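You operate a simulated robot arm through the tools that you are given. There is no shell and no other tool.

You run a simulated robot arm. Do the job below in one go: nothing can be reset, and whatever is moved stays where it is left.

Task
Put the stopper in the test socket, set the leak tester to 5 bar and lock its knob.
Fine: open the blue tap, go by the display, and leave the tap open.
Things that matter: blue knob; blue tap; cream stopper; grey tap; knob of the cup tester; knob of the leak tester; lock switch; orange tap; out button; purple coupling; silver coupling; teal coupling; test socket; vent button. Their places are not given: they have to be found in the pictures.

Only the result counts: the job must be done as asked and must still hold three seconds after the hand-in. Knocking over, shifting, dropping, spilling or breaking anything else fails it. A push-on lid holds only when it is set on centred and level and pressed home; a screw cap is set on level and turned clockwise until tight.

Robot
A 6-joint arm with a two-finger parallel gripper, fixed in place. Base frame: the origin is at the foot of the arm, x ahead of it, y to its left, z up; the work surface is at about z = 2. Units: mm, rad, N and s.
With the tool pointing down near the work surface it reaches from about 140 to 580 mm from the base axis. Its first joint turns from -1.152 to 1.152 rad. Payload 2.1 kg.
Tool frame: the origin (TCP) lies between the finger pads and is the grasp point; the fingertips stand 30 mm ahead of it; z points along the fingers, y is the line along which they close. Largest opening 94 mm; finger width 28, thickness 10; the body of the gripper, 50 by 96 mm, starts 55 mm behind the TCP.
Orientation is that of the tool frame in the base frame, as [roll, pitch, yaw] about the fixed x, y, z axes, in that order (R = Rz(yaw) Ry(pitch) Rx(roll)). With the fingers straight down and closing along the base's y, the tool's x points along the base's -x, its y along +y and its z along -z.

Tools
- The arm moves only by the tool drive_tool. Its argument "moves" is a list that holds one entry, the list of rows, each a list of 6 numbers: the shift along the tool's x, y, z in units of 200 mm (1.0 is 200 mm), then the turn, a rotation vector about the tool's x, y, z in units of 60 degrees (1.0 is 60 degrees). In form: [[[dx, dy, dz, ax, ay, az], ...]]. A call has 1 to 20 rows; each row is the pose to reach, as a shift and turn from the pose commanded when the call began, along the tool's axes at that moment. "grip" is the gripper command, from -1 (shut) to 1 (fully open), values between in proportion, set as the call begins (left out, the last holds). A call with a number of a shift or a turn outside -1 to 1 is refused whole. Each row takes 0.2 s and may step no farther than 50 mm and 0.15 rad from the row before; otherwise, or with a gripper value out of range, the whole call is refused. Where a pose cannot be reached the arm comes as near as it can. A force on the tool above 90 N (or 10 N above the force at the start of the call, whichever is more), or a blocked arm, ends the call early, and 0.2 s more pass. The fingers move at their own pace (about 72 mm/s each) and stop on an object; they squeeze with about 36 N. The grip force told is the motor's: it shows also when the fingers shut on nothing. Time passes only in rows, and 0.2 s behind the last, so rows that repeat a pose let the fingers close. The reply holds the time, the measured pose of the TCP, the force on the tool along the base axes, the opening and the grip force, in the units named above and with some noise, with the torque about the TCP (base axes, N m) and any sound that the robot's microphone picked up.
- Cameras (640 x 400 px; columns grow to the right, rows downward): "scene" is fixed at [61.3, -372.9, 492.5]; the picture's right is [0.75, -0.67, 0.00], its down [-0.32, -0.36, -0.87] and it looks along [0.58, 0.65, -0.49] (base axes); focal length 322 px, centre (320, 200). "wrist" rides on the gripper at [76, 14, -102] in the tool frame; the picture's right is [-0.18, 0.98, 0.00], its down [-0.75, -0.14, -0.64] and it looks along [-0.63, -0.12, 0.77] (tool axes); focal length 243 px, centre (320, 200).
- capture(camera): a new picture of that camera. The clock stands still meanwhile.
- point_at(camera, pixels): there is no depth. For up to 12 entries [column, row, z] of the newest picture of that camera ("zoom" is the newest enlarged one), the place [x, y] in the base frame at which the ray of that pixel passes the height z, good to about 2 mm. The clock stands still meanwhile.
- zoom(camera, box): a new picture of the part [left, top, right, bottom] of that camera's present view, enlarged. The clock stands still meanwhile.
- finish_job(): hands the job in; it is judged then, once.

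Leave the gripper open and the arm clear of the work at the hand-in unless told otherwise.

The tools are called after ">>>" by a JSON object that holds its "name" and its "arguments". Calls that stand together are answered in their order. drive_tool: Moves the arm, as the interface text tells. Its arguments: {"type":"object","properties":{"moves":{"type":"array","items":{"type":"array","items":{"type":"array","items":{"type":"number"}}}},"grip":{"type":"number"}},"required":["moves"]} The other tools are called the same way: capture (camera) takes a picture; point_at (camera, pixels) gives the place at which the rays of pixels pass given heights; zoom (camera, box) takes an enlarged picture of a part of a camera's view; finish_job () hands the job in.

At the start:

```text
time_s: 0.0
ee_pos: [329.2, 140.1, 348.0]
tcp_rot: [-3.141, 0.0, 3.141]
contact_force: [0.9, 0.2, -0.3]
torque: [-0.01, -0.06, -0.01]
width: 93.8
grip_force: 0.0
```

scene: 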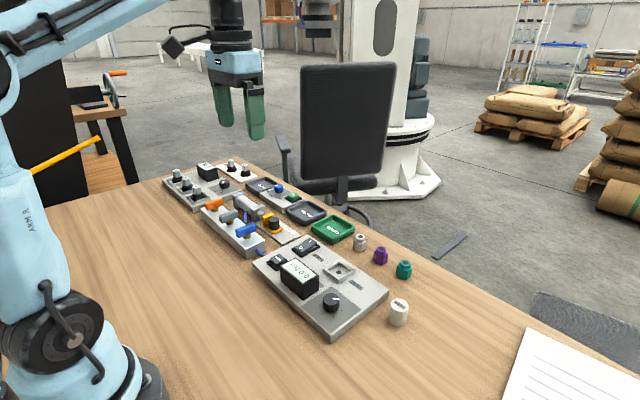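
wrist: 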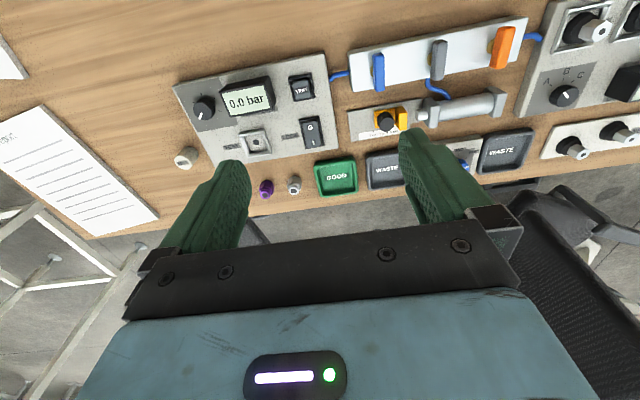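

I see the bench with several panels. I will zoom in on the leak tester and the taps in both cameras.

>>> {"name": "zoom", "arguments": {"camera": "scene", "box": [240, 220, 430, 340]}}

>>> {"name": "zoom", "arguments": {"camera": "scene", "box": [150, 150, 310, 260]}}

>>> {"name": "zoom", "arguments": {"camera": "wrist", "box": [160, 40, 360, 210]}}

>>> {"name": "zoom", "arguments": {"camera": "wrist", "box": [320, 0, 640, 200]}}

```text
3.33 times, centred on (335, 280) of scene
```

zoom: 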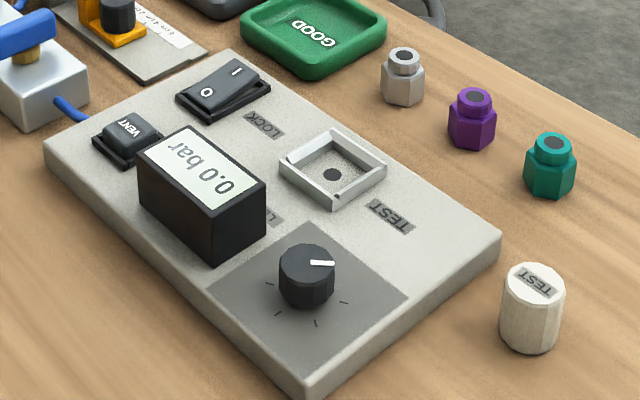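

```text
3.64 times, centred on (230, 205) of scene
```

zoom: 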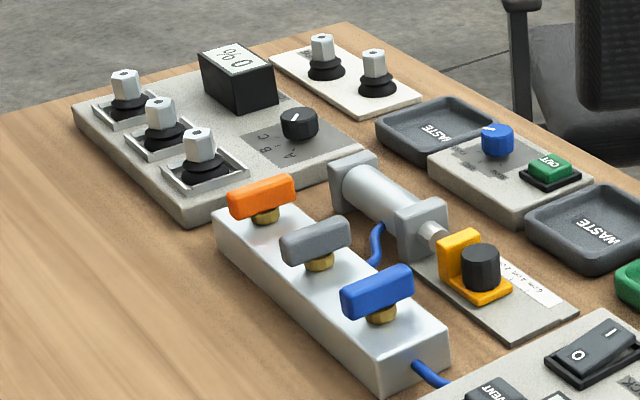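

```text
2.35 times, centred on (260, 125) of wrist
```

zoom: 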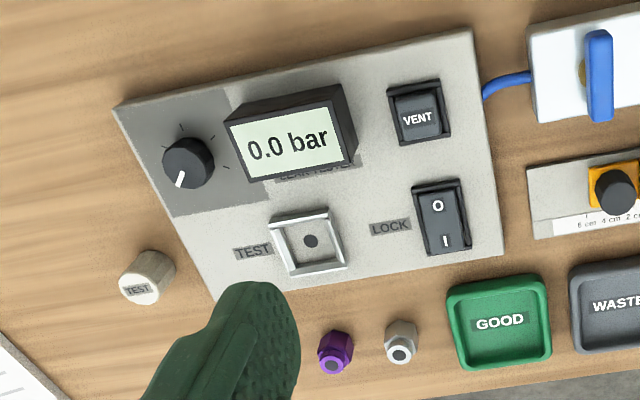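

```text
2.00 times, centred on (480, 100) of wrist
```

zoom: 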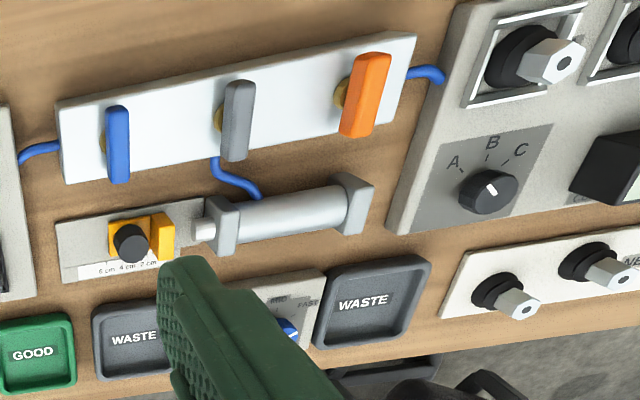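

I have pixel places for the knob, socket, stopper, lock switch and blue tap in both views. I'll intersect the rays at two heights to find their positions.

>>> {"name": "point_at", "arguments": {"camera": "scene", "pixels": [[331.1, 297.5, 2], [331.1, 297.5, 60], [338.6, 272.2, 2], [338.6, 272.2, 60], [399, 304.9, 2], [399, 304.9, 60], [305.9, 245.5, 2], [305.9, 245.5, 60], [245.7, 228.9, 2], [245.7, 228.9, 60]]}}

>>> {"name": "point_at", "arguments": {"camera": "wrist", "pixels": [[203.8, 107, 2], [203.8, 107, 60], [255.7, 142.4, 2], [255.7, 142.4, 60], [183.4, 163.3, 2], [183.4, 163.3, 60], [311.5, 132.7, 2], [311.5, 132.7, 60], [379, 72.5, 2], [379, 72.5, 60]]}}

```text
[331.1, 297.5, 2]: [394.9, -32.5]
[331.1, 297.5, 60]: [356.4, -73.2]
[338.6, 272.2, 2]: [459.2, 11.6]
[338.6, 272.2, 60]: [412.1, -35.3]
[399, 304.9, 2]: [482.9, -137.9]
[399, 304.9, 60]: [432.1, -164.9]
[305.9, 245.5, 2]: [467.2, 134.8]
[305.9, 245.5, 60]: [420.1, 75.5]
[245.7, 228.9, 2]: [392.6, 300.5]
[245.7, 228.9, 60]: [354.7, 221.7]
```

```text
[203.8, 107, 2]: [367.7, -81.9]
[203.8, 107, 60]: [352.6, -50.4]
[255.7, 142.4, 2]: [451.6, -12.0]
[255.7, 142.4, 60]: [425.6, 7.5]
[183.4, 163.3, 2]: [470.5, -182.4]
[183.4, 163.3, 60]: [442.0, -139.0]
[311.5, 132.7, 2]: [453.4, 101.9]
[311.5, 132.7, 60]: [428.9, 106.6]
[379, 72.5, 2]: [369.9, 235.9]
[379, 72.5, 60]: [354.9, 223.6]
```

Triangulation gives these positions, as (x, y) and height:
- Socket: about (442, -5), z 22
- Stopper: about (451, -155), top at z 39
- Lock switch: about (442, 104)
- Blue tap handle: about (355, 224), z 58

Next I'll move the arm towards the tester for a closer wrist view.

>>> {"name": "drive_tool", "arguments": {"moves": [[[-0.02, -0.16, 0.098, 0, 0, 0], [-0.04, -0.32, 0.196, 0, 0, 0], [-0.06, -0.48, 0.294, 0, 0, 0], [-0.08, -0.64, 0.392, 0, 0, 0], [-0.1, -0.8, 0.49, 0, 0, 0], [-0.1, -0.8, 0.49, 0, 0, 0]]], "grip": 1}}

>>> {"name": "capture", "arguments": {"camera": "wrist"}}

```text
time_s: 1.4
ee_pos: [350.1, -20.9, 251.0]
tcp_rot: [3.14, -0.001, 3.142]
contact_force: [0.3, 0.7, -0.2]
torque: [0.01, -0.01, -0.01]
width: 93.7
grip_force: 0.1
```

```text
taken
```

wrist: 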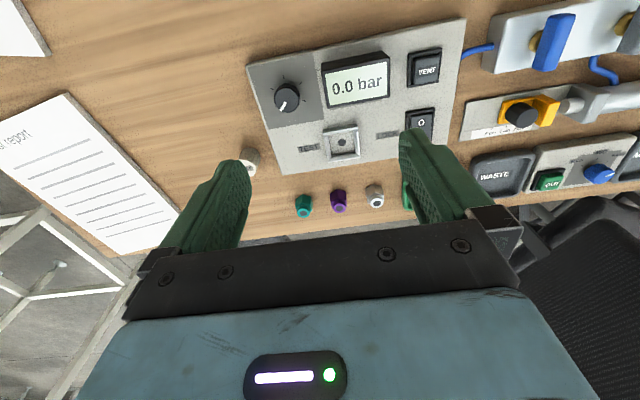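

I'll zoom in on the tester and the stopper from here.

>>> {"name": "zoom", "arguments": {"camera": "wrist", "box": [220, 20, 480, 182]}}

>>> {"name": "zoom", "arguments": {"camera": "scene", "box": [320, 240, 432, 340]}}

```text
2.46 times, centred on (350, 101) of wrist
```

zoom: 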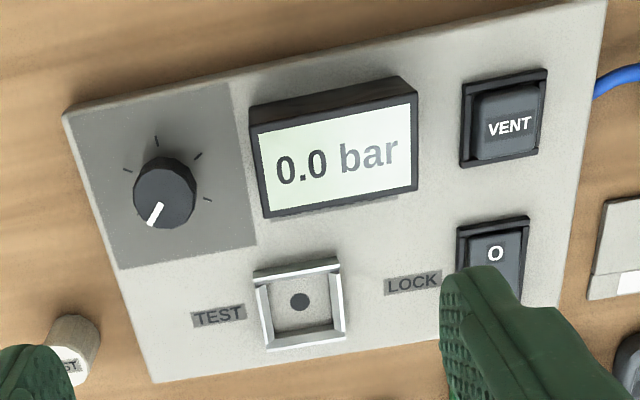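

```text
4.00 times, centred on (376, 290) of scene
```

zoom: 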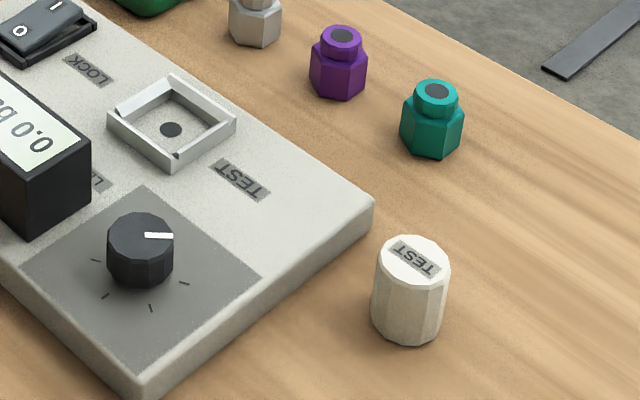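

I'll measure the socket frame corners and the stopper rim, using this zoom.

>>> {"name": "point_at", "arguments": {"camera": "zoom", "pixels": [[108, 123, 30], [172, 75, 30], [236, 125, 30], [172, 164, 30], [377, 263, 39], [450, 263, 39], [413, 235, 39], [413, 287, 39], [413, 261, 39], [171, 129, 22], [408, 322, 2], [140, 231, 45]]}}

>>> {"name": "point_at", "arguments": {"camera": "wrist", "pixels": [[285.8, 97, 40], [285.8, 97, 45], [285.8, 97, 50], [342, 142, 22], [324, 132, 30], [358, 128, 30], [328, 161, 30], [361, 157, 30], [413.5, 121, 32]]}}

```text
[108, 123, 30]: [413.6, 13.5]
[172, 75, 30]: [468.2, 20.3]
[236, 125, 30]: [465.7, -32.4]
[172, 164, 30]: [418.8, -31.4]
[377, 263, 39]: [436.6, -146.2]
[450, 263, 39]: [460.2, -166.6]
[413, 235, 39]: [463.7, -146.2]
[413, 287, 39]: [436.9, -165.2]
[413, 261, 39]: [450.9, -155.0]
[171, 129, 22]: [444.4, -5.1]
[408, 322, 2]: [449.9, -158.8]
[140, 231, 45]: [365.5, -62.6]
```

```text
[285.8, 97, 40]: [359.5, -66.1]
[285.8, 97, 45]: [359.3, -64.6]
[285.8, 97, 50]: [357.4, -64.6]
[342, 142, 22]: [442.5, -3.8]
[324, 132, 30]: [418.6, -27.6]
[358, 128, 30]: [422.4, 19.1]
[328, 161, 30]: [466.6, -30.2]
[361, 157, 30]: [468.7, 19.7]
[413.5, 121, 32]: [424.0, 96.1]
```

The stopper is about 32 mm wide at (451, -155). The socket is about 48 mm square outside, centred at (443, -5). I'll move to just above the stopper and look again.

>>> {"name": "drive_tool", "arguments": {"moves": [[[-0.1, -0.135, 0.1, 0, 0, 0], [-0.2, -0.27, 0.2, 0, 0, 0], [-0.3, -0.405, 0.3, 0, 0, 0], [-0.4, -0.54, 0.4, 0, 0, 0], [-0.507, -0.675, 0.5, 0, 0, 0], [-0.507, -0.675, 0.5, 0, 0, 0]]], "grip": 1}}

>>> {"name": "capture", "arguments": {"camera": "wrist"}}

>>> {"name": "capture", "arguments": {"camera": "scene"}}

```text
time_s: 2.8
ee_pos: [452.0, -155.6, 148.1]
tcp_rot: [-3.141, -0.001, 3.141]
contact_force: [0.3, -0.2, -0.3]
torque: [-0.02, 0.01, 0.0]
width: 94.1
grip_force: 0.0
```

```text
taken
```

wrist: 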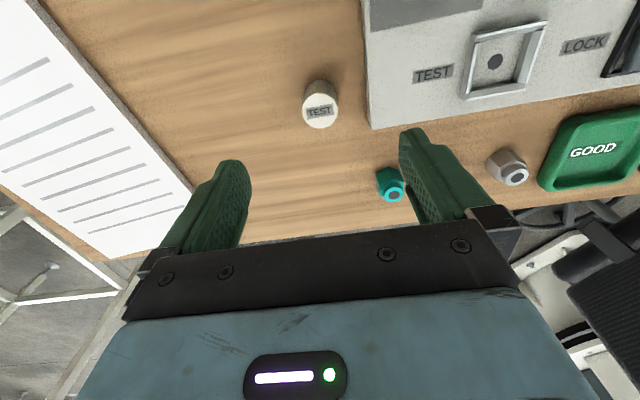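

```text
taken
```

scene: 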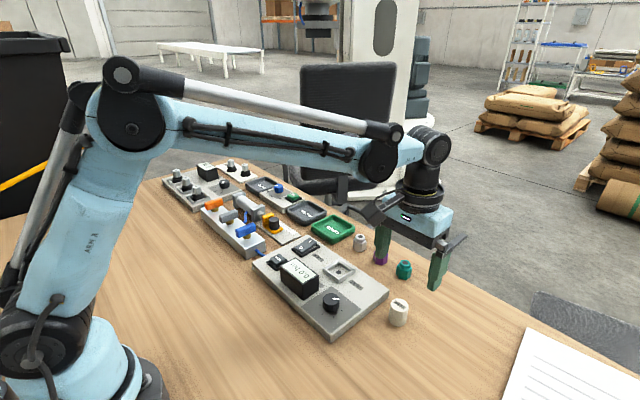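

Now I'll get refined positions for the stopper top at about (320, 110), the teal coupling at about (391, 187), and the socket.

>>> {"name": "zoom", "arguments": {"camera": "wrist", "box": [280, 10, 600, 210]}}

>>> {"name": "point_at", "arguments": {"camera": "wrist", "pixels": [[320, 110, 39], [303, 110, 39], [338, 110, 39], [320, 93, 39], [320, 129, 39], [391, 187, 25], [494.5, 61.5, 22], [370, 129, 22]]}}

```text
2.00 times, centred on (440, 110) of wrist
```

zoom: 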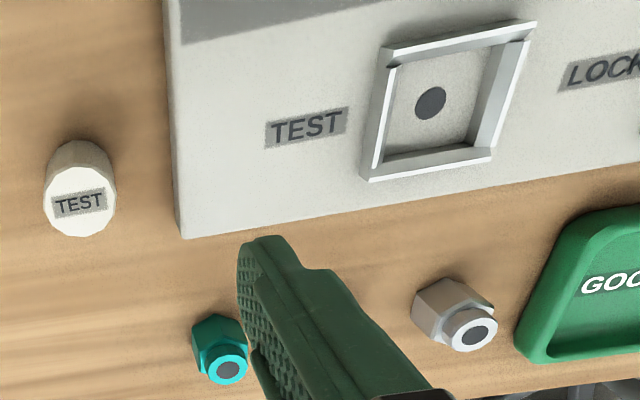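

```text
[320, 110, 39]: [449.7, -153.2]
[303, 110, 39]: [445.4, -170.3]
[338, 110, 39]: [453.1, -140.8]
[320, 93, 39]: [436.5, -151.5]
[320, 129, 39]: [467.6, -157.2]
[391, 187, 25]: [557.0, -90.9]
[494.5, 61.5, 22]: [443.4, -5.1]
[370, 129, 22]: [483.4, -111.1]
```

I'll check how close the tester's edge is to the stopper, reading the left edge in the wrist picture at rows 10, 60 and 100.

>>> {"name": "point_at", "arguments": {"camera": "zoom", "pixels": [[166, 0, 22], [172, 80, 22], [177, 160, 22], [183, 237, 22], [183, 237, 2], [80, 205, 39], [80, 145, 20], [44, 200, 39], [117, 200, 39], [80, 238, 39]]}}

```text
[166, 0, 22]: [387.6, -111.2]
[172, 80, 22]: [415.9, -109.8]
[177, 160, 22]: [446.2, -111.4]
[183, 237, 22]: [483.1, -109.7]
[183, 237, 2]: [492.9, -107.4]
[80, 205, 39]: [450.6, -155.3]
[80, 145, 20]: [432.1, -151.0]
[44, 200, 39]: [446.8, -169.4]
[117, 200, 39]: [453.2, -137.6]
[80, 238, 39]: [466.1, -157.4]
```

The stopper centre is about (451, -155), and the panel edge is at y ≈ -110, so I'll open the fingers to only about 54 mm. I'll set that now and go down halfway to check.

>>> {"name": "drive_tool", "arguments": {"moves": [[[0, 0, 0, 0, 0, 0], [0, 0, 0.1, 0, 0, 0], [0, 0, 0.2, 0, 0, 0], [0, 0, 0.3, 0, 0, 0], [0, 0, 0.36, 0, 0, 0], [0, 0, 0.36, 0, 0, 0]]], "grip": 0.15}}

>>> {"name": "capture", "arguments": {"camera": "wrist"}}

>>> {"name": "zoom", "arguments": {"camera": "scene", "box": [320, 200, 480, 340]}}

```text
time_s: 4.2
ee_pos: [452.8, -155.4, 77.9]
tcp_rot: [3.141, 0.0, 3.14]
contact_force: [-0.2, 0.6, 0.0]
torque: [0.01, 0.01, 0.0]
width: 54.2
grip_force: 0.2
```

```text
taken
```

wrist: 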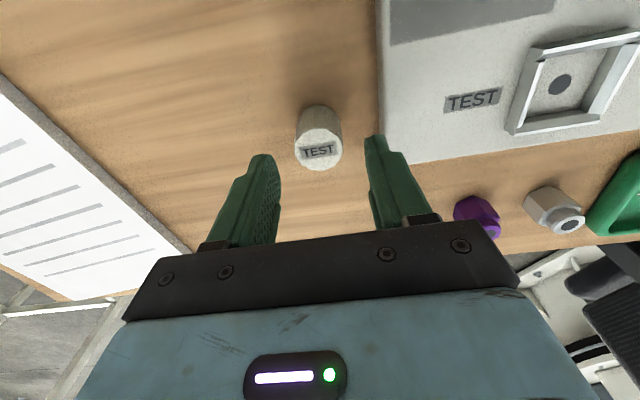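

```text
2.86 times, centred on (400, 270) of scene
```

zoom: 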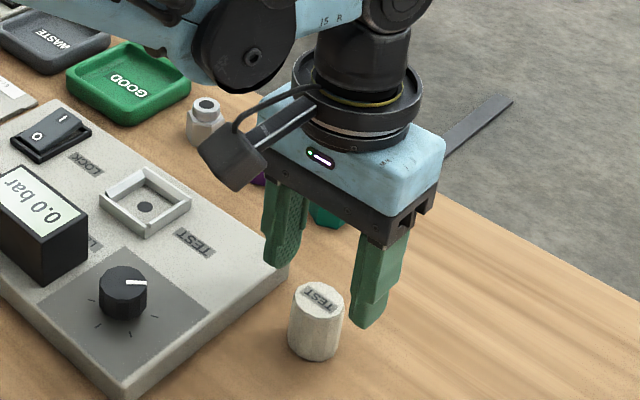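

>>> {"name": "point_at", "arguments": {"camera": "wrist", "pixels": [[318, 151, 39], [295, 150, 39], [342, 150, 39], [318, 128, 39], [318, 171, 39]]}}

```text
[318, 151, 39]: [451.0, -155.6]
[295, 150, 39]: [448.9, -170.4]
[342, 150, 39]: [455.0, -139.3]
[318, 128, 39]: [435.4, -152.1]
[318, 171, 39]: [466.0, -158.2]
```

The stopper top is at (451, -155), in line with the fingers. I'll go down to TCP z ≈ 47 and close.

>>> {"name": "drive_tool", "arguments": {"moves": [[[0.006, 0, 0.08, 0, 0, 0], [0.006, 0, 0.155, 0, 0, 0], [0.006, 0, 0.155, 0, 0, 0]]]}}

>>> {"name": "drive_tool", "arguments": {"moves": [[[0, 0, 0, 0, 0, 0], [0, 0, 0, 0, 0, 0], [0, 0, 0, 0, 0, 0], [0, 0, 0, 0, 0, 0]]], "grip": -1}}

```text
time_s: 5.0
ee_pos: [450.3, -154.8, 45.8]
tcp_rot: [3.141, -0.001, -3.141]
contact_force: [-0.6, 0.1, -0.1]
torque: [0.02, 0.0, -0.01]
width: 54.4
grip_force: 0.0
```

```text
time_s: 6.0
ee_pos: [449.7, -154.2, 46.2]
tcp_rot: [3.141, 0.0, -3.141]
contact_force: [0.3, -0.3, 0.4]
torque: [0.03, 0.0, -0.01]
width: 30.8
grip_force: 35.9
```

The stopper is held (30.8 mm). I'll lift it straight up and check it.

>>> {"name": "drive_tool", "arguments": {"moves": [[[0, 0, -0.1, 0, 0, 0], [0, 0, -0.25, 0, 0, 0], [0, 0, -0.4, 0, 0, 0], [0, 0.2, -0.4, 0, 0, 0], [0.01, 0.4, -0.4, 0, 0, 0], [0.02, 0.58, -0.4, 0, 0, 0], [0.03, 0.748, -0.4, 0, 0, 0], [0.03, 0.748, -0.4, 0, 0, 0]]]}}

>>> {"name": "capture", "arguments": {"camera": "wrist"}}

>>> {"name": "zoom", "arguments": {"camera": "scene", "box": [260, 180, 420, 340]}}

```text
time_s: 7.8
ee_pos: [443.3, -4.1, 129.0]
tcp_rot: [3.142, 0.001, -3.141]
contact_force: [0.6, 0.4, -0.1]
torque: [-0.02, -0.03, 0.04]
width: 0.0
grip_force: 32.6
```

```text
taken
```

wrist: 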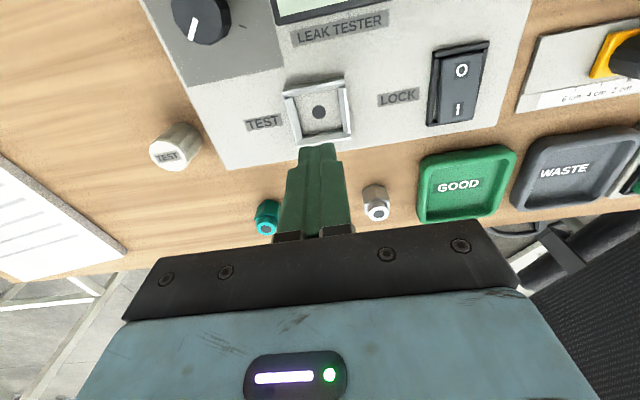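

```text
2.50 times, centred on (340, 260) of scene
```

zoom: 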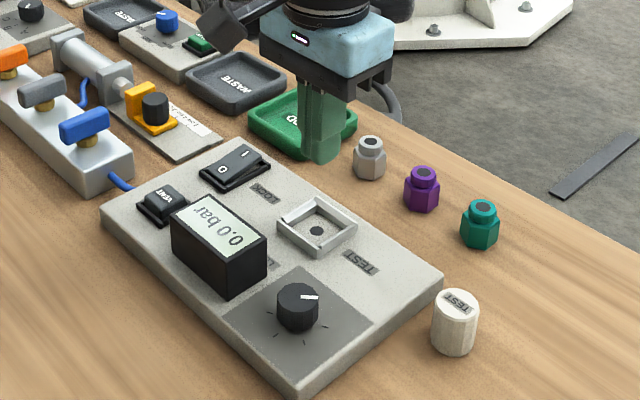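

The fingers are shut on nothing (width 0): the stopper slipped out and is still standing upright beside the tester. I'll measure where it stands now.

>>> {"name": "zoom", "arguments": {"camera": "wrist", "box": [120, 60, 360, 210]}}

>>> {"name": "zoom", "arguments": {"camera": "scene", "box": [340, 260, 440, 330]}}

```text
2.67 times, centred on (240, 135) of wrist
```

zoom: 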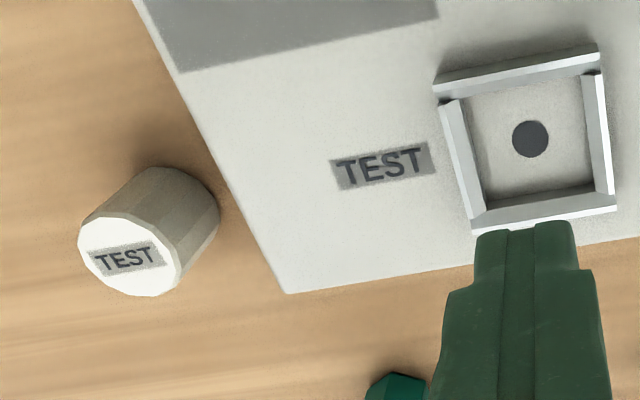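

```text
5.71 times, centred on (390, 295) of scene
```

zoom: 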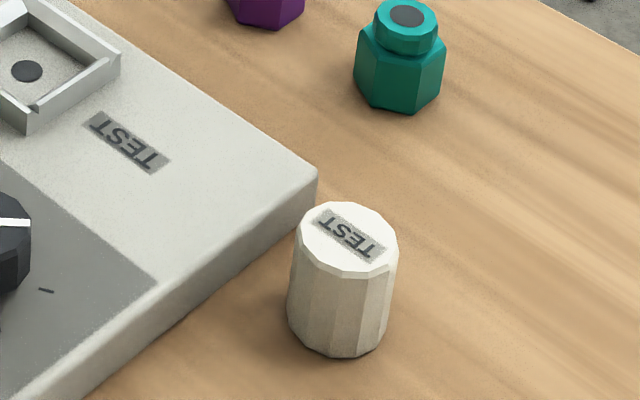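

>>> {"name": "point_at", "arguments": {"camera": "zoom", "pixels": [[347, 237, 39], [347, 202, 39], [347, 274, 39], [297, 237, 39], [398, 237, 39], [317, 170, 22], [290, 310, 2], [390, 310, 2], [340, 354, 2]]}}

>>> {"name": "point_at", "arguments": {"camera": "wrist", "pixels": [[168.5, 155.5, 39], [228, 170, 22], [438.7, 111.9, 22]]}}

```text
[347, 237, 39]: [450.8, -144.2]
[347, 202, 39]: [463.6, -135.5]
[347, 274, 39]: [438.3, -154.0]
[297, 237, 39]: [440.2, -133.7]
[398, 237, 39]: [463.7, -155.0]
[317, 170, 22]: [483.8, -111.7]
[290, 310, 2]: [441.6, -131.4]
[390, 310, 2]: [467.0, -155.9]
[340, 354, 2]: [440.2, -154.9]
```

```text
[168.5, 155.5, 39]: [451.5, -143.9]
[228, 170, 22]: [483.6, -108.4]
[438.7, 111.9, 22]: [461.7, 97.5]
```

The stopper is upright at (451, -144), with about 18 mm between it and the panel. My grip was too near the fingertips, so this time I'll take it deeper and lift slowly. First I'll move above it with a 42 mm opening.

>>> {"name": "drive_tool", "arguments": {"moves": [[[0, -0.2, 0, 0, 0, 0], [-0.01, -0.4, 0, 0, 0, 0], [-0.02, -0.58, 0, 0, 0, 0], [-0.0355, -0.701, 0, 0, 0, 0], [-0.0355, -0.701, 0.13, 0, 0, 0], [-0.0355, -0.701, 0.25, 0, 0, 0], [-0.0355, -0.701, 0.25, 0, 0, 0]]], "grip": -0.106}}

>>> {"name": "capture", "arguments": {"camera": "wrist"}}

>>> {"name": "zoom", "arguments": {"camera": "scene", "box": [330, 210, 450, 330]}}

```text
time_s: 9.4
ee_pos: [451.8, -145.2, 77.8]
tcp_rot: [-3.141, 0.0, 3.141]
contact_force: [-0.2, 0.0, -0.1]
torque: [0.03, 0.0, -0.02]
width: 41.8
grip_force: 0.1
```

```text
taken
```

wrist: 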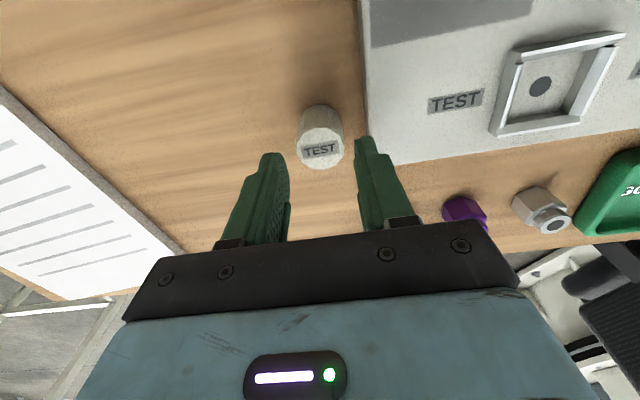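

```text
3.33 times, centred on (390, 270) of scene
```

zoom: 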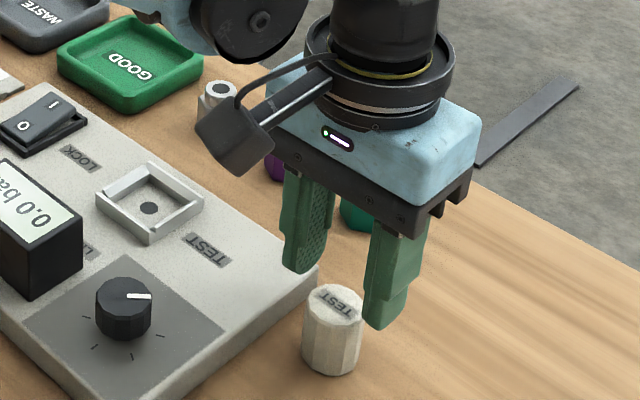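

>>> {"name": "zoom", "arguments": {"camera": "wrist", "box": [220, 80, 460, 230]}}

>>> {"name": "point_at", "arguments": {"camera": "wrist", "pixels": [[320, 150, 39], [297, 148, 39], [344, 148, 39], [366, 120, 22], [368, 150, 22]]}}

```text
2.67 times, centred on (340, 155) of wrist
```

zoom: 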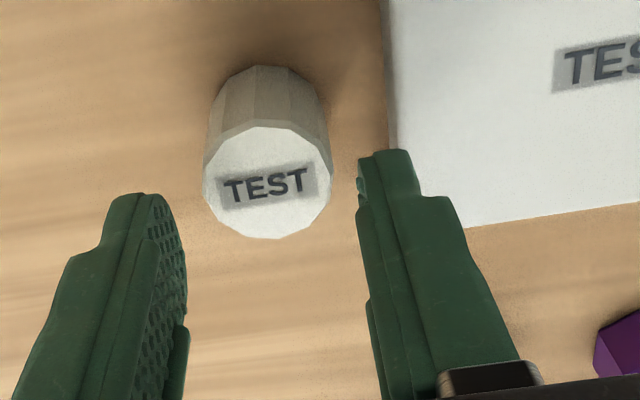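

```text
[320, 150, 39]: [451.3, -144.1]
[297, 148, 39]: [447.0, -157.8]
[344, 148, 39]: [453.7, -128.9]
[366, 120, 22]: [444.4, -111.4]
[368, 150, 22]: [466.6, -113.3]
```

The right finger would pass between the stopper's edge (y ≈ -128.5) and the panel (y ≈ -112). I'll narrow to 40 mm, shift 1 mm away from the panel and go down to TCP z ≈ 37. Then I'll close there.

>>> {"name": "drive_tool", "arguments": {"moves": [[[0.003, -0.006, 0, 0, 0, 0], [0.003, -0.006, 0.06, 0, 0, 0], [0.003, -0.006, 0.12, 0, 0, 0], [0.003, -0.006, 0.165, 0, 0, 0], [0.003, -0.006, 0.2, 0, 0, 0], [0.003, -0.006, 0.2, 0, 0, 0]]], "grip": -0.149}}

>>> {"name": "drive_tool", "arguments": {"moves": [[[0, 0, 0, 0, 0, 0], [0, 0, 0, 0, 0, 0], [0, 0, 0, 0, 0, 0], [0, 0, 0, 0, 0, 0]]], "grip": -1}}

>>> {"name": "drive_tool", "arguments": {"moves": [[[0, 0, -0.02, 0, 0, 0], [0, 0, -0.04, 0, 0, 0], [0, 0, -0.06, 0, 0, 0], [0, 0, -0.06, 0, 0, 0]]]}}

>>> {"name": "zoom", "arguments": {"camera": "scene", "box": [330, 210, 450, 330]}}

```text
time_s: 10.8
ee_pos: [451.7, -145.5, 38.3]
tcp_rot: [-3.141, 0.0, 3.141]
contact_force: [-0.3, 0.0, -0.3]
torque: [-0.01, 0.01, 0.0]
width: 39.9
grip_force: 0.2
```

```text
time_s: 11.8
ee_pos: [450.0, -146.5, 38.7]
tcp_rot: [-3.141, 0.001, 3.14]
contact_force: [0.6, -0.7, 0.3]
torque: [-0.03, -0.02, -0.02]
width: 31.6
grip_force: 36.2
```

```text
time_s: 12.8
ee_pos: [451.2, -145.9, 50.1]
tcp_rot: [3.141, 0.0, 3.14]
contact_force: [-0.2, 0.0, -0.6]
torque: [-0.01, 0.04, 0.01]
width: 31.6
grip_force: 35.7
```

```text
3.33 times, centred on (390, 270) of scene
```

zoom: 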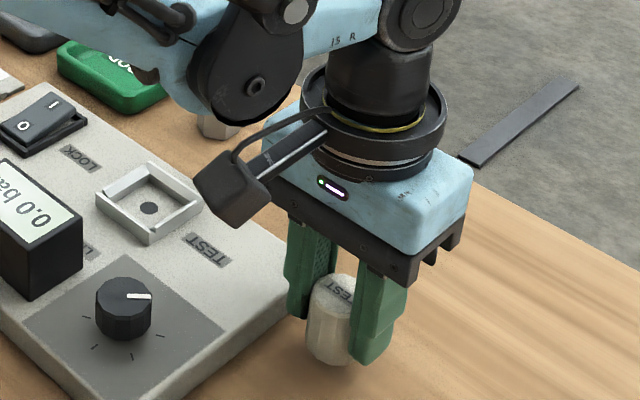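

The stopper is now held at 31.6 mm and clear of the table. I'll raise it slowly.

>>> {"name": "drive_tool", "arguments": {"moves": [[[0, 0, -0.03, 0, 0, 0], [0, 0, -0.06, 0, 0, 0], [0, 0, -0.1, 0, 0, 0], [0, 0, -0.14, 0, 0, 0], [0, 0, -0.18, 0, 0, 0], [0, 0, -0.22, 0, 0, 0], [0, 0, -0.25, 0, 0, 0], [0, 0, -0.25, 0, 0, 0]]]}}

>>> {"name": "zoom", "arguments": {"camera": "scene", "box": [300, 180, 460, 330]}}

>>> {"name": "capture", "arguments": {"camera": "wrist"}}

```text
time_s: 14.6
ee_pos: [451.1, -147.3, 98.7]
tcp_rot: [3.141, 0.0, -3.141]
contact_force: [0.2, 0.5, 0.3]
torque: [-0.01, 0.01, 0.01]
width: 31.4
grip_force: 36.4
```

```text
2.67 times, centred on (380, 255) of scene
```

zoom: 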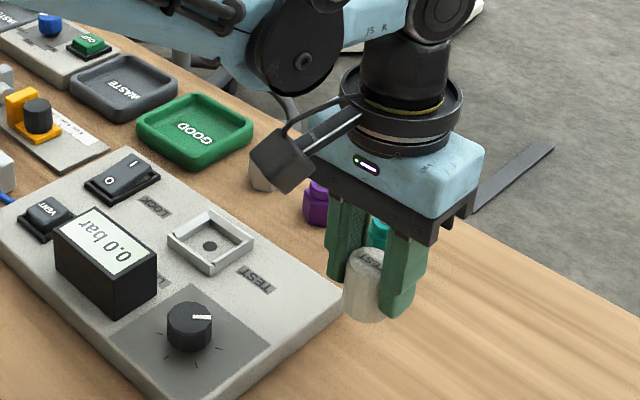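

```text
taken
```

wrist: 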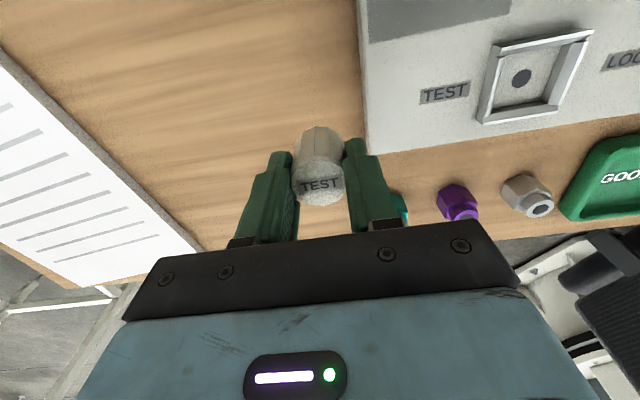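

I'll check how the stopper sits in the grip, reading its top centre at about (318, 181), and re-measure the socket from this view.

>>> {"name": "zoom", "arguments": {"camera": "wrist", "box": [240, 100, 400, 240]}}

>>> {"name": "point_at", "arguments": {"camera": "wrist", "pixels": [[319, 182, 90], [319, 182, 95], [319, 182, 101], [522, 77, 22], [495, 45, 30], [593, 30, 30], [480, 123, 30], [560, 109, 30]]}}

```text
2.86 times, centred on (320, 170) of wrist
```

zoom: 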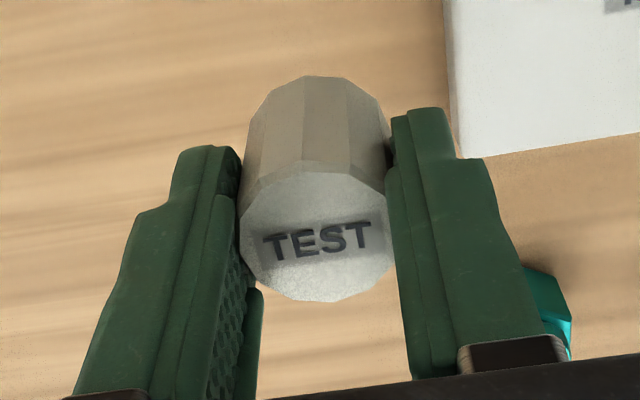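

```text
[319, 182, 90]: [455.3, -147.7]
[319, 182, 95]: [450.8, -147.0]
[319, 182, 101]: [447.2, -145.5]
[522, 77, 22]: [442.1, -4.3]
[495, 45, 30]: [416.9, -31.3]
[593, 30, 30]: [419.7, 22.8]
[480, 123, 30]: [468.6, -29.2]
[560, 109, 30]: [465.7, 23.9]
```

The stopper sits upright in the grip, with its top at about z 95. I'll carry it smoothly over the socket centre at about (443, -4.5).

>>> {"name": "drive_tool", "arguments": {"moves": [[[0.005, 0.08, 0, 0, 0, 0], [0.01, 0.2, 0, 0, 0, 0], [0.02, 0.35, 0, 0, 0, 0], [0.03, 0.5, 0, 0, 0, 0], [0.035, 0.63, 0, 0, 0, 0], [0.0395, 0.709, 0, 0, 0, 0], [0.0395, 0.709, 0, 0, 0, 0]]]}}

>>> {"name": "capture", "arguments": {"camera": "wrist"}}

>>> {"name": "zoom", "arguments": {"camera": "scene", "box": [270, 180, 410, 320]}}

```text
time_s: 16.2
ee_pos: [443.9, -3.7, 98.9]
tcp_rot: [3.141, 0.001, 3.141]
contact_force: [0.3, -0.1, -0.1]
torque: [0.0, -0.02, 0.01]
width: 31.5
grip_force: 35.8
```

```text
taken
```

wrist: 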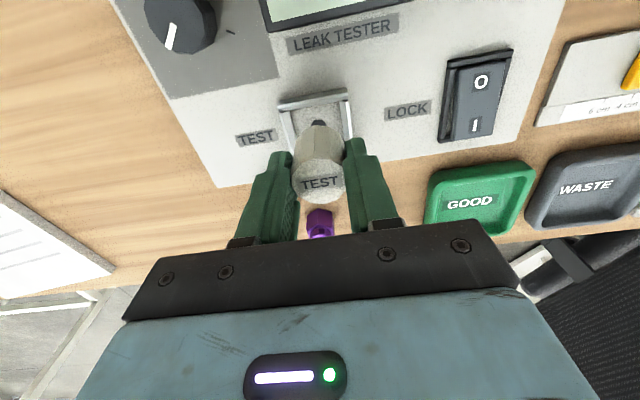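

```text
2.86 times, centred on (340, 250) of scene
```

zoom: 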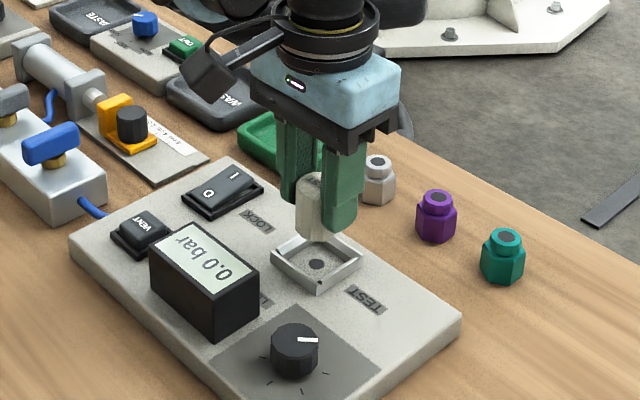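

I'll zoom in to check alignment of the stopper over the socket.

>>> {"name": "zoom", "arguments": {"camera": "wrist", "box": [240, 70, 400, 220]}}

>>> {"name": "zoom", "arguments": {"camera": "scene", "box": [310, 220, 370, 290]}}

```text
2.67 times, centred on (320, 145) of wrist
```

zoom: 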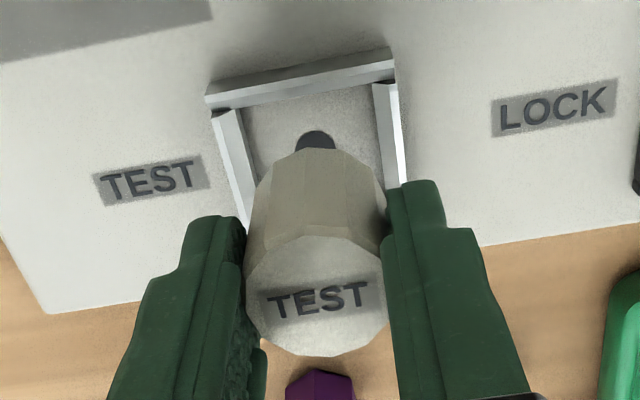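

```text
5.71 times, centred on (340, 255) of scene
```

zoom: 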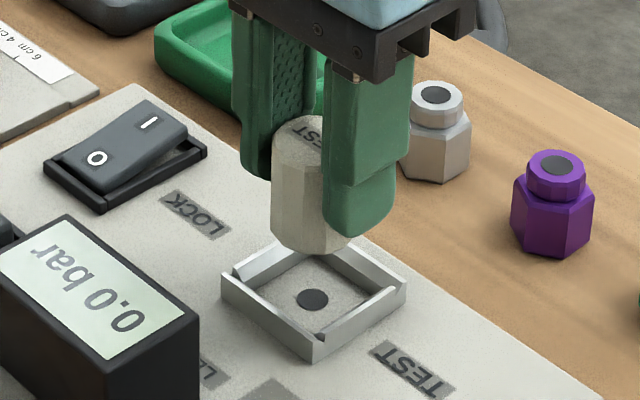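

>>> {"name": "point_at", "arguments": {"camera": "zoom", "pixels": [[312, 299, 22], [312, 299, 24], [222, 283, 30], [320, 232, 30], [406, 290, 30], [314, 346, 30]]}}

>>> {"name": "drive_tool", "arguments": {"moves": [[[0, 0, 0.04, 0, 0, 0], [0, 0, 0.08, 0, 0, 0], [0, 0, 0.11, 0, 0, 0], [0, 0, 0.11, 0, 0, 0]]]}}

>>> {"name": "zoom", "arguments": {"camera": "scene", "box": [310, 220, 370, 290]}}

>>> {"name": "zoom", "arguments": {"camera": "wrist", "box": [240, 70, 400, 220]}}

```text
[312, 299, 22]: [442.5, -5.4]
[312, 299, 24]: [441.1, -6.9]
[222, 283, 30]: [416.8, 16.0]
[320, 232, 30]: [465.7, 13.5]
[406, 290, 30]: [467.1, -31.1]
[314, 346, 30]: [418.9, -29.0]
```

```text
time_s: 17.2
ee_pos: [443.1, -4.5, 76.6]
tcp_rot: [-3.142, 0.0, 3.141]
contact_force: [-0.3, 0.4, -0.3]
torque: [-0.01, -0.01, 0.02]
width: 30.7
grip_force: 36.0
```

```text
5.71 times, centred on (340, 255) of scene
```

zoom: 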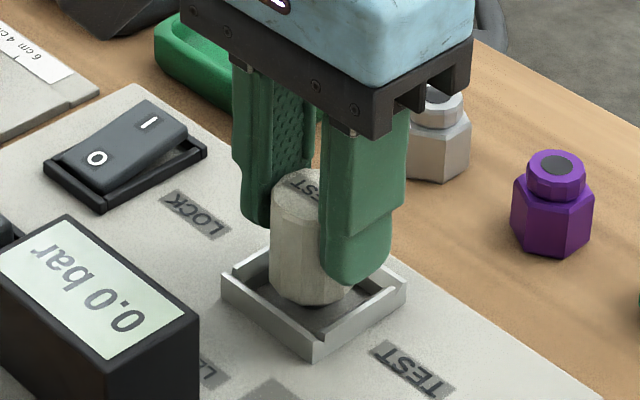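

```text
2.67 times, centred on (320, 145) of wrist
```

zoom: 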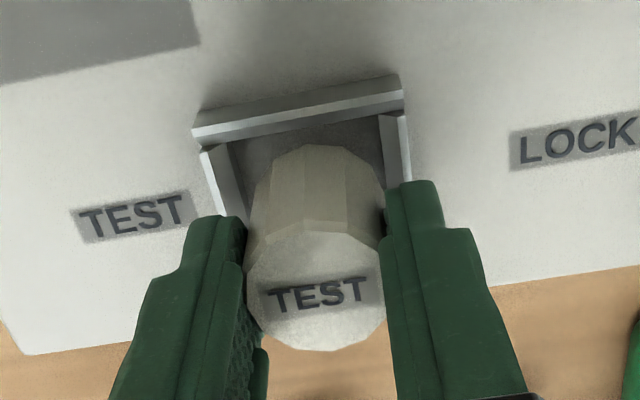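

The stopper is centred over the socket. I'll lower it in small steps and watch the force.

>>> {"name": "drive_tool", "arguments": {"moves": [[[0, 0, 0.02, 0, 0, 0], [0, 0, 0.04, 0, 0, 0], [0, 0, 0.05, 0, 0, 0], [0, 0, 0.05, 0, 0, 0]]]}}

>>> {"name": "zoom", "arguments": {"camera": "scene", "box": [310, 220, 370, 290]}}

>>> {"name": "zoom", "arguments": {"camera": "wrist", "box": [240, 70, 400, 220]}}

```text
time_s: 18.2
ee_pos: [441.3, -4.6, 68.8]
tcp_rot: [3.141, -0.001, 3.141]
contact_force: [-1.1, 0.0, 3.2]
torque: [-0.03, 0.03, 0.0]
width: 30.5
grip_force: 36.0
```

```text
5.71 times, centred on (340, 255) of scene
```

zoom: 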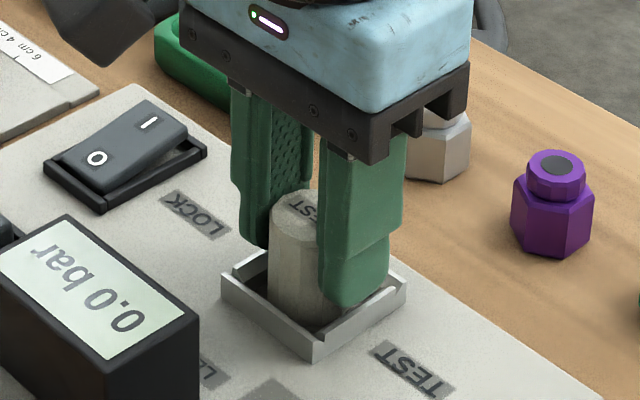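

```text
2.67 times, centred on (320, 145) of wrist
```

zoom: 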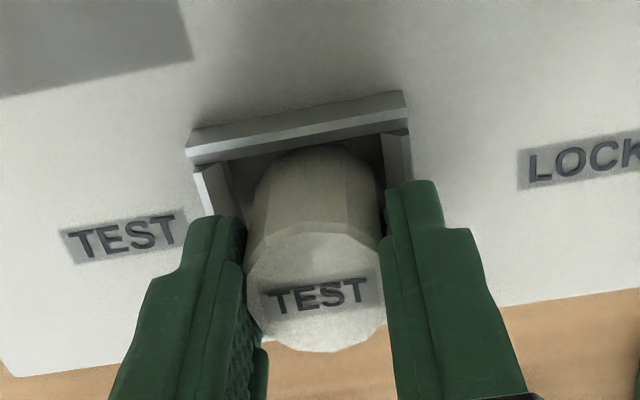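

Light contact, 3 N. I'll press on a few millimetres more in small steps.

>>> {"name": "drive_tool", "arguments": {"moves": [[[0, 0, 0.01, 0, 0, 0], [0, 0, 0.02, 0, 0, 0], [0, 0, 0.02, 0, 0, 0]]]}}

>>> {"name": "zoom", "arguments": {"camera": "scene", "box": [310, 220, 370, 290]}}

>>> {"name": "zoom", "arguments": {"camera": "wrist", "box": [240, 70, 400, 220]}}

```text
time_s: 19.0
ee_pos: [442.3, -3.4, 64.3]
tcp_rot: [-3.14, 0.0, -3.141]
contact_force: [-7.5, 1.3, 85.5]
torque: [0.14, 0.35, 0.01]
width: 29.6
grip_force: 36.1
```

```text
5.71 times, centred on (340, 255) of scene
```

zoom: 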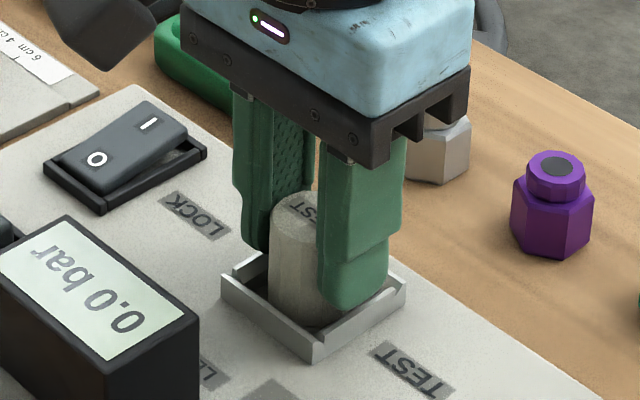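

```text
2.67 times, centred on (320, 145) of wrist
```

zoom: 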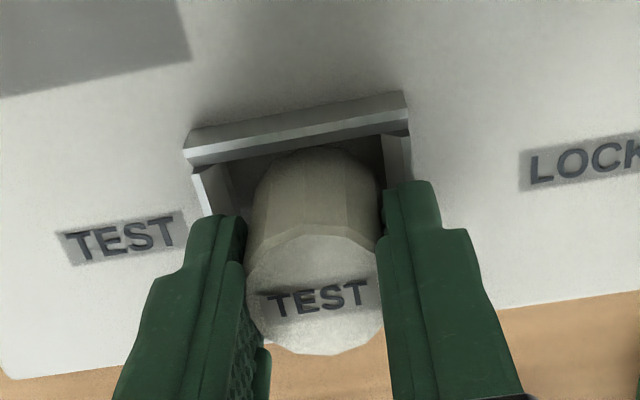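

The force has risen to 85 N, so it is bottomed. I'll relieve by about 3 mm, then open the fingers a little and look.

>>> {"name": "drive_tool", "arguments": {"moves": [[[0, 0, -0.008, 0, 0, 0], [0, 0, -0.016, 0, 0, 0], [0, 0, -0.016, 0, 0, 0]]]}}

>>> {"name": "drive_tool", "arguments": {"moves": [[[0, 0, 0, 0, 0, 0], [0, 0, 0, 0, 0, 0], [0, 0, 0, 0, 0, 0]]], "grip": 0.1}}

>>> {"name": "drive_tool", "arguments": {"moves": [[[0, 0, -0.1, 0, 0, 0], [0, 0, -0.25, 0, 0, 0], [0, 0, -0.4, 0, 0, 0], [0, 0, -0.4, 0, 0, 0]]]}}

>>> {"name": "zoom", "arguments": {"camera": "scene", "box": [310, 220, 370, 290]}}

>>> {"name": "capture", "arguments": {"camera": "wrist"}}

```text
time_s: 19.8
ee_pos: [444.1, -3.8, 66.5]
tcp_rot: [-3.141, 0.003, 3.14]
contact_force: [-2.9, -2.2, 23.2]
torque: [-0.32, 0.06, -0.02]
width: 29.2
grip_force: 36.3
```

```text
time_s: 20.6
ee_pos: [443.1, -3.2, 67.5]
tcp_rot: [-3.141, 0.0, 3.141]
contact_force: [-1.3, -0.1, -0.1]
torque: [-0.01, 0.01, -0.04]
width: 51.8
grip_force: 0.0
```

```text
time_s: 21.6
ee_pos: [442.8, -3.9, 145.6]
tcp_rot: [3.141, 0.0, 3.141]
contact_force: [0.6, 1.9, -0.1]
torque: [-0.05, -0.02, -0.02]
width: 51.7
grip_force: 0.1
```

```text
5.71 times, centred on (340, 255) of scene
```

zoom: 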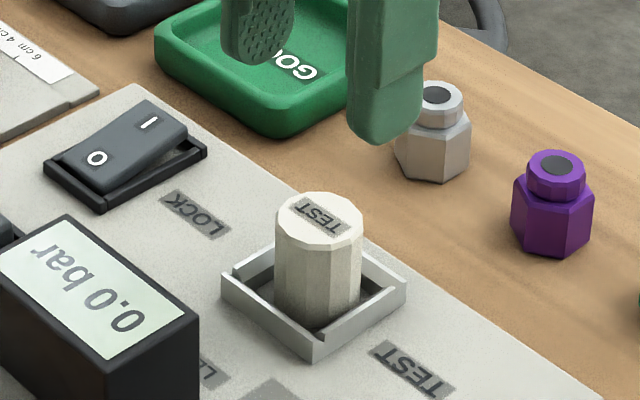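

```text
taken
```

wrist: 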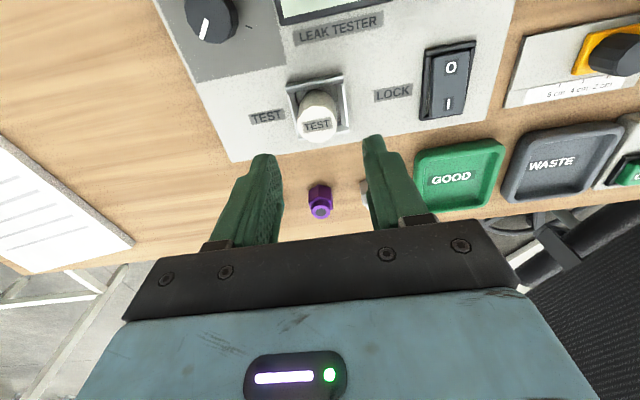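

The stopper stands in the socket. I'll check its centring and its height.

>>> {"name": "point_at", "arguments": {"camera": "zoom", "pixels": [[319, 219, 55], [319, 219, 59], [319, 219, 63], [276, 219, 59], [363, 219, 59]]}}

>>> {"name": "zoom", "arguments": {"camera": "wrist", "box": [250, 60, 390, 160]}}

>>> {"name": "point_at", "arguments": {"camera": "wrist", "pixels": [[318, 123, 55], [318, 123, 59], [318, 123, 63]]}}

```text
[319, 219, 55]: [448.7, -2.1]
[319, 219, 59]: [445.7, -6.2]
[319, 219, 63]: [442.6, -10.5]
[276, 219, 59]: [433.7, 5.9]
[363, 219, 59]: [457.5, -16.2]
```

```text
4.00 times, centred on (320, 110) of wrist
```

zoom: 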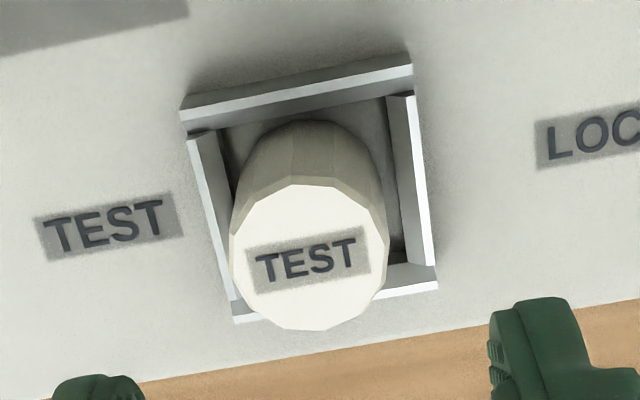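

```text
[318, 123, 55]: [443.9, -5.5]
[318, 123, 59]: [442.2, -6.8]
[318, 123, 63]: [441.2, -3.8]
```

The stopper is centred to within about 1.5 mm, with its top at about z 59. To be sure it is home, I'll close the fingers and press on its top lightly.

>>> {"name": "drive_tool", "arguments": {"moves": [[[0, -0.008, 0, 0, 0, 0], [0, -0.008, 0.05, 0, 0, 0], [0, -0.008, 0.15, 0, 0, 0], [0, -0.008, 0.22, 0, 0, 0], [0, -0.008, 0.265, 0, 0, 0], [0, -0.008, 0.265, 0, 0, 0]]], "grip": -1}}

>>> {"name": "drive_tool", "arguments": {"moves": [[[0, 0, 0.008, 0, 0, 0], [0, 0, 0.016, 0, 0, 0], [0, 0, 0.016, 0, 0, 0]]]}}

```text
time_s: 23.0
ee_pos: [443.3, -5.8, 93.7]
tcp_rot: [3.141, 0.002, -3.141]
contact_force: [-0.1, -0.4, 0.0]
torque: [0.02, 0.04, -0.03]
width: 0.0
grip_force: 33.7
```

```text
time_s: 23.8
ee_pos: [444.9, -5.5, 91.9]
tcp_rot: [-3.14, 0.001, -3.141]
contact_force: [0.6, 0.6, 41.7]
torque: [0.06, 0.03, 0.02]
width: 0.1
grip_force: 33.1
```

41.7 N on the stopper top. I'll press one more millimetre and then retreat upward.

>>> {"name": "drive_tool", "arguments": {"moves": [[[0, 0, 0.005, 0, 0, 0], [0, 0, 0.005, 0, 0, 0]]]}}

>>> {"name": "drive_tool", "arguments": {"moves": [[[0, 0, -0.05, 0, 0, 0], [0, 0, -0.2, 0, 0, 0], [0, 0, -0.4, 0, 0, 0], [0, 0, -0.4, 0, 0, 0]]]}}

>>> {"name": "zoom", "arguments": {"camera": "scene", "box": [260, 200, 400, 330]}}

>>> {"name": "zoom", "arguments": {"camera": "scene", "box": [190, 180, 280, 270]}}

```text
time_s: 24.4
ee_pos: [443.1, -4.8, 90.6]
tcp_rot: [-3.141, 0.001, 3.141]
contact_force: [-3.2, -0.1, 70.2]
torque: [0.0, 0.27, 0.0]
width: 0.0
grip_force: 32.5
```

```text
time_s: 25.4
ee_pos: [445.0, -4.9, 169.4]
tcp_rot: [3.141, 0.0, -3.141]
contact_force: [0.5, 1.0, -0.5]
torque: [0.01, 0.0, 0.01]
width: 0.0
grip_force: 32.5
```

```text
3.08 times, centred on (330, 265) of scene
```

zoom: 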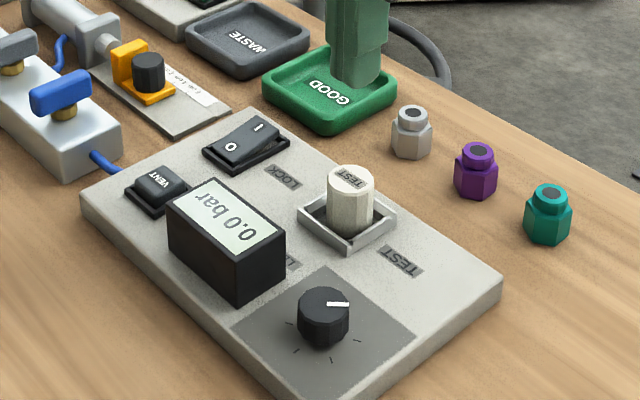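

```text
4.44 times, centred on (235, 225) of scene
```

zoom: 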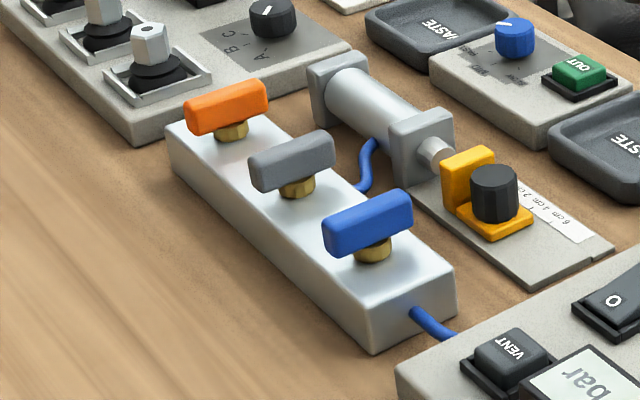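

The stopper is seated and upright. Next is the blue tap, with its handle across the manifold at scene (245, 229). I'll move the arm over towards it for a closer view.

>>> {"name": "drive_tool", "arguments": {"moves": [[[0.08, 0.16, -0.02, 0, 0, 0], [0.17, 0.33, -0.04, 0, 0, 0], [0.255, 0.49, -0.06, 0, 0, 0], [0.34, 0.65, -0.08, 0, 0, 0], [0.425, 0.82, -0.1, 0, 0, 0], [0.51, 0.98, -0.1, 0, 0, 0], [0.51, 0.98, -0.1, 0, 0, 0]]], "grip": 0.06}}

>>> {"name": "capture", "arguments": {"camera": "wrist"}}

```text
time_s: 27.0
ee_pos: [342.0, 189.5, 190.5]
tcp_rot: [3.141, 0.0, -3.139]
contact_force: [0.0, -0.1, 0.2]
torque: [0.01, -0.03, 0.01]
width: 50.1
grip_force: 0.0
```

```text
taken
```

wrist: 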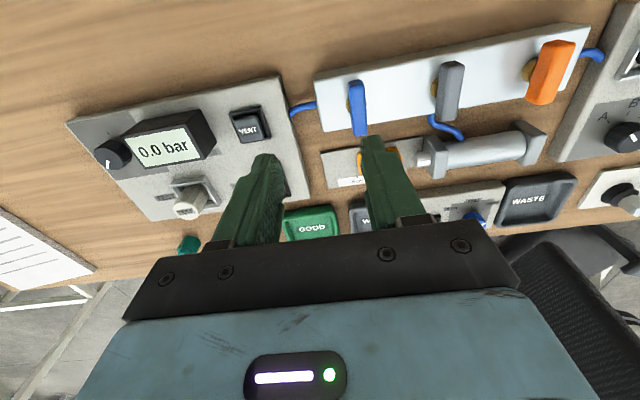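

>>> {"name": "zoom", "arguments": {"camera": "wrist", "box": [290, 50, 490, 175]}}

>>> {"name": "zoom", "arguments": {"camera": "scene", "box": [200, 190, 280, 260]}}

```text
3.20 times, centred on (390, 112) of wrist
```

zoom: 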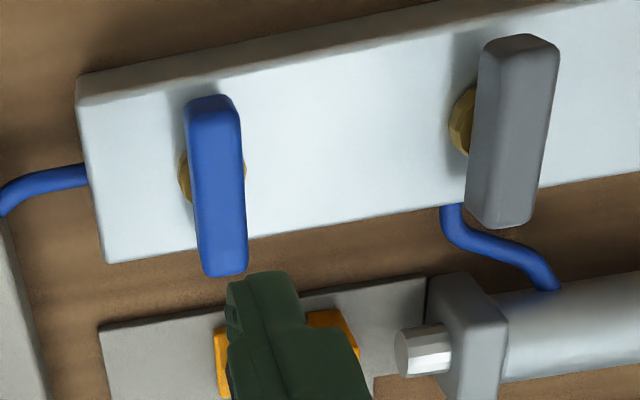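

```text
5.71 times, centred on (240, 225) of scene
```

zoom: 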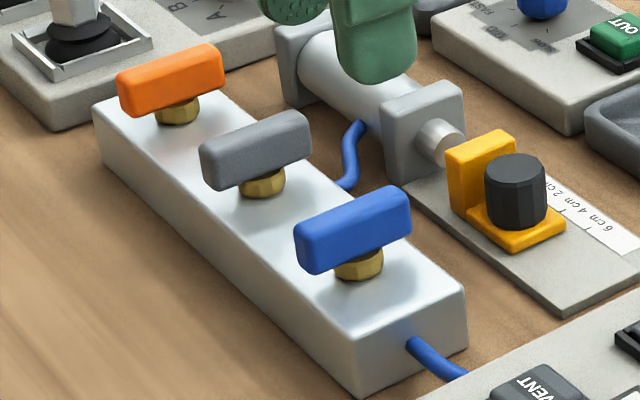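

>>> {"name": "point_at", "arguments": {"camera": "zoom", "pixels": [[352, 212, 56], [352, 212, 62], [352, 212, 68], [305, 232, 62], [400, 193, 62], [358, 270, 40], [358, 278, 32]]}}

>>> {"name": "point_at", "arguments": {"camera": "wrist", "pixels": [[358.4, 108.9, 56], [358.4, 108.9, 62], [358.4, 108.9, 68], [356.3, 81.7, 62], [360.3, 133.9, 62], [349, 103, 62], [367, 103, 62]]}}

```text
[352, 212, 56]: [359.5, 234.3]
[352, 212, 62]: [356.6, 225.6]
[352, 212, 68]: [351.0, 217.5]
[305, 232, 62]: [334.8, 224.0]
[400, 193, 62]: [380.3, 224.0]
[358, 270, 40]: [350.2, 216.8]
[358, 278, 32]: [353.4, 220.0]
```

```text
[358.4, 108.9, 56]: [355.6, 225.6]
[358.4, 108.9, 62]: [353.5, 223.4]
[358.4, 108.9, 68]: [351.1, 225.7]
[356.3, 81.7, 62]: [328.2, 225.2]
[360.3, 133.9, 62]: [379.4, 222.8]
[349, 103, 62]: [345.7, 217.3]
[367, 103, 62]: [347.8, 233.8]
```

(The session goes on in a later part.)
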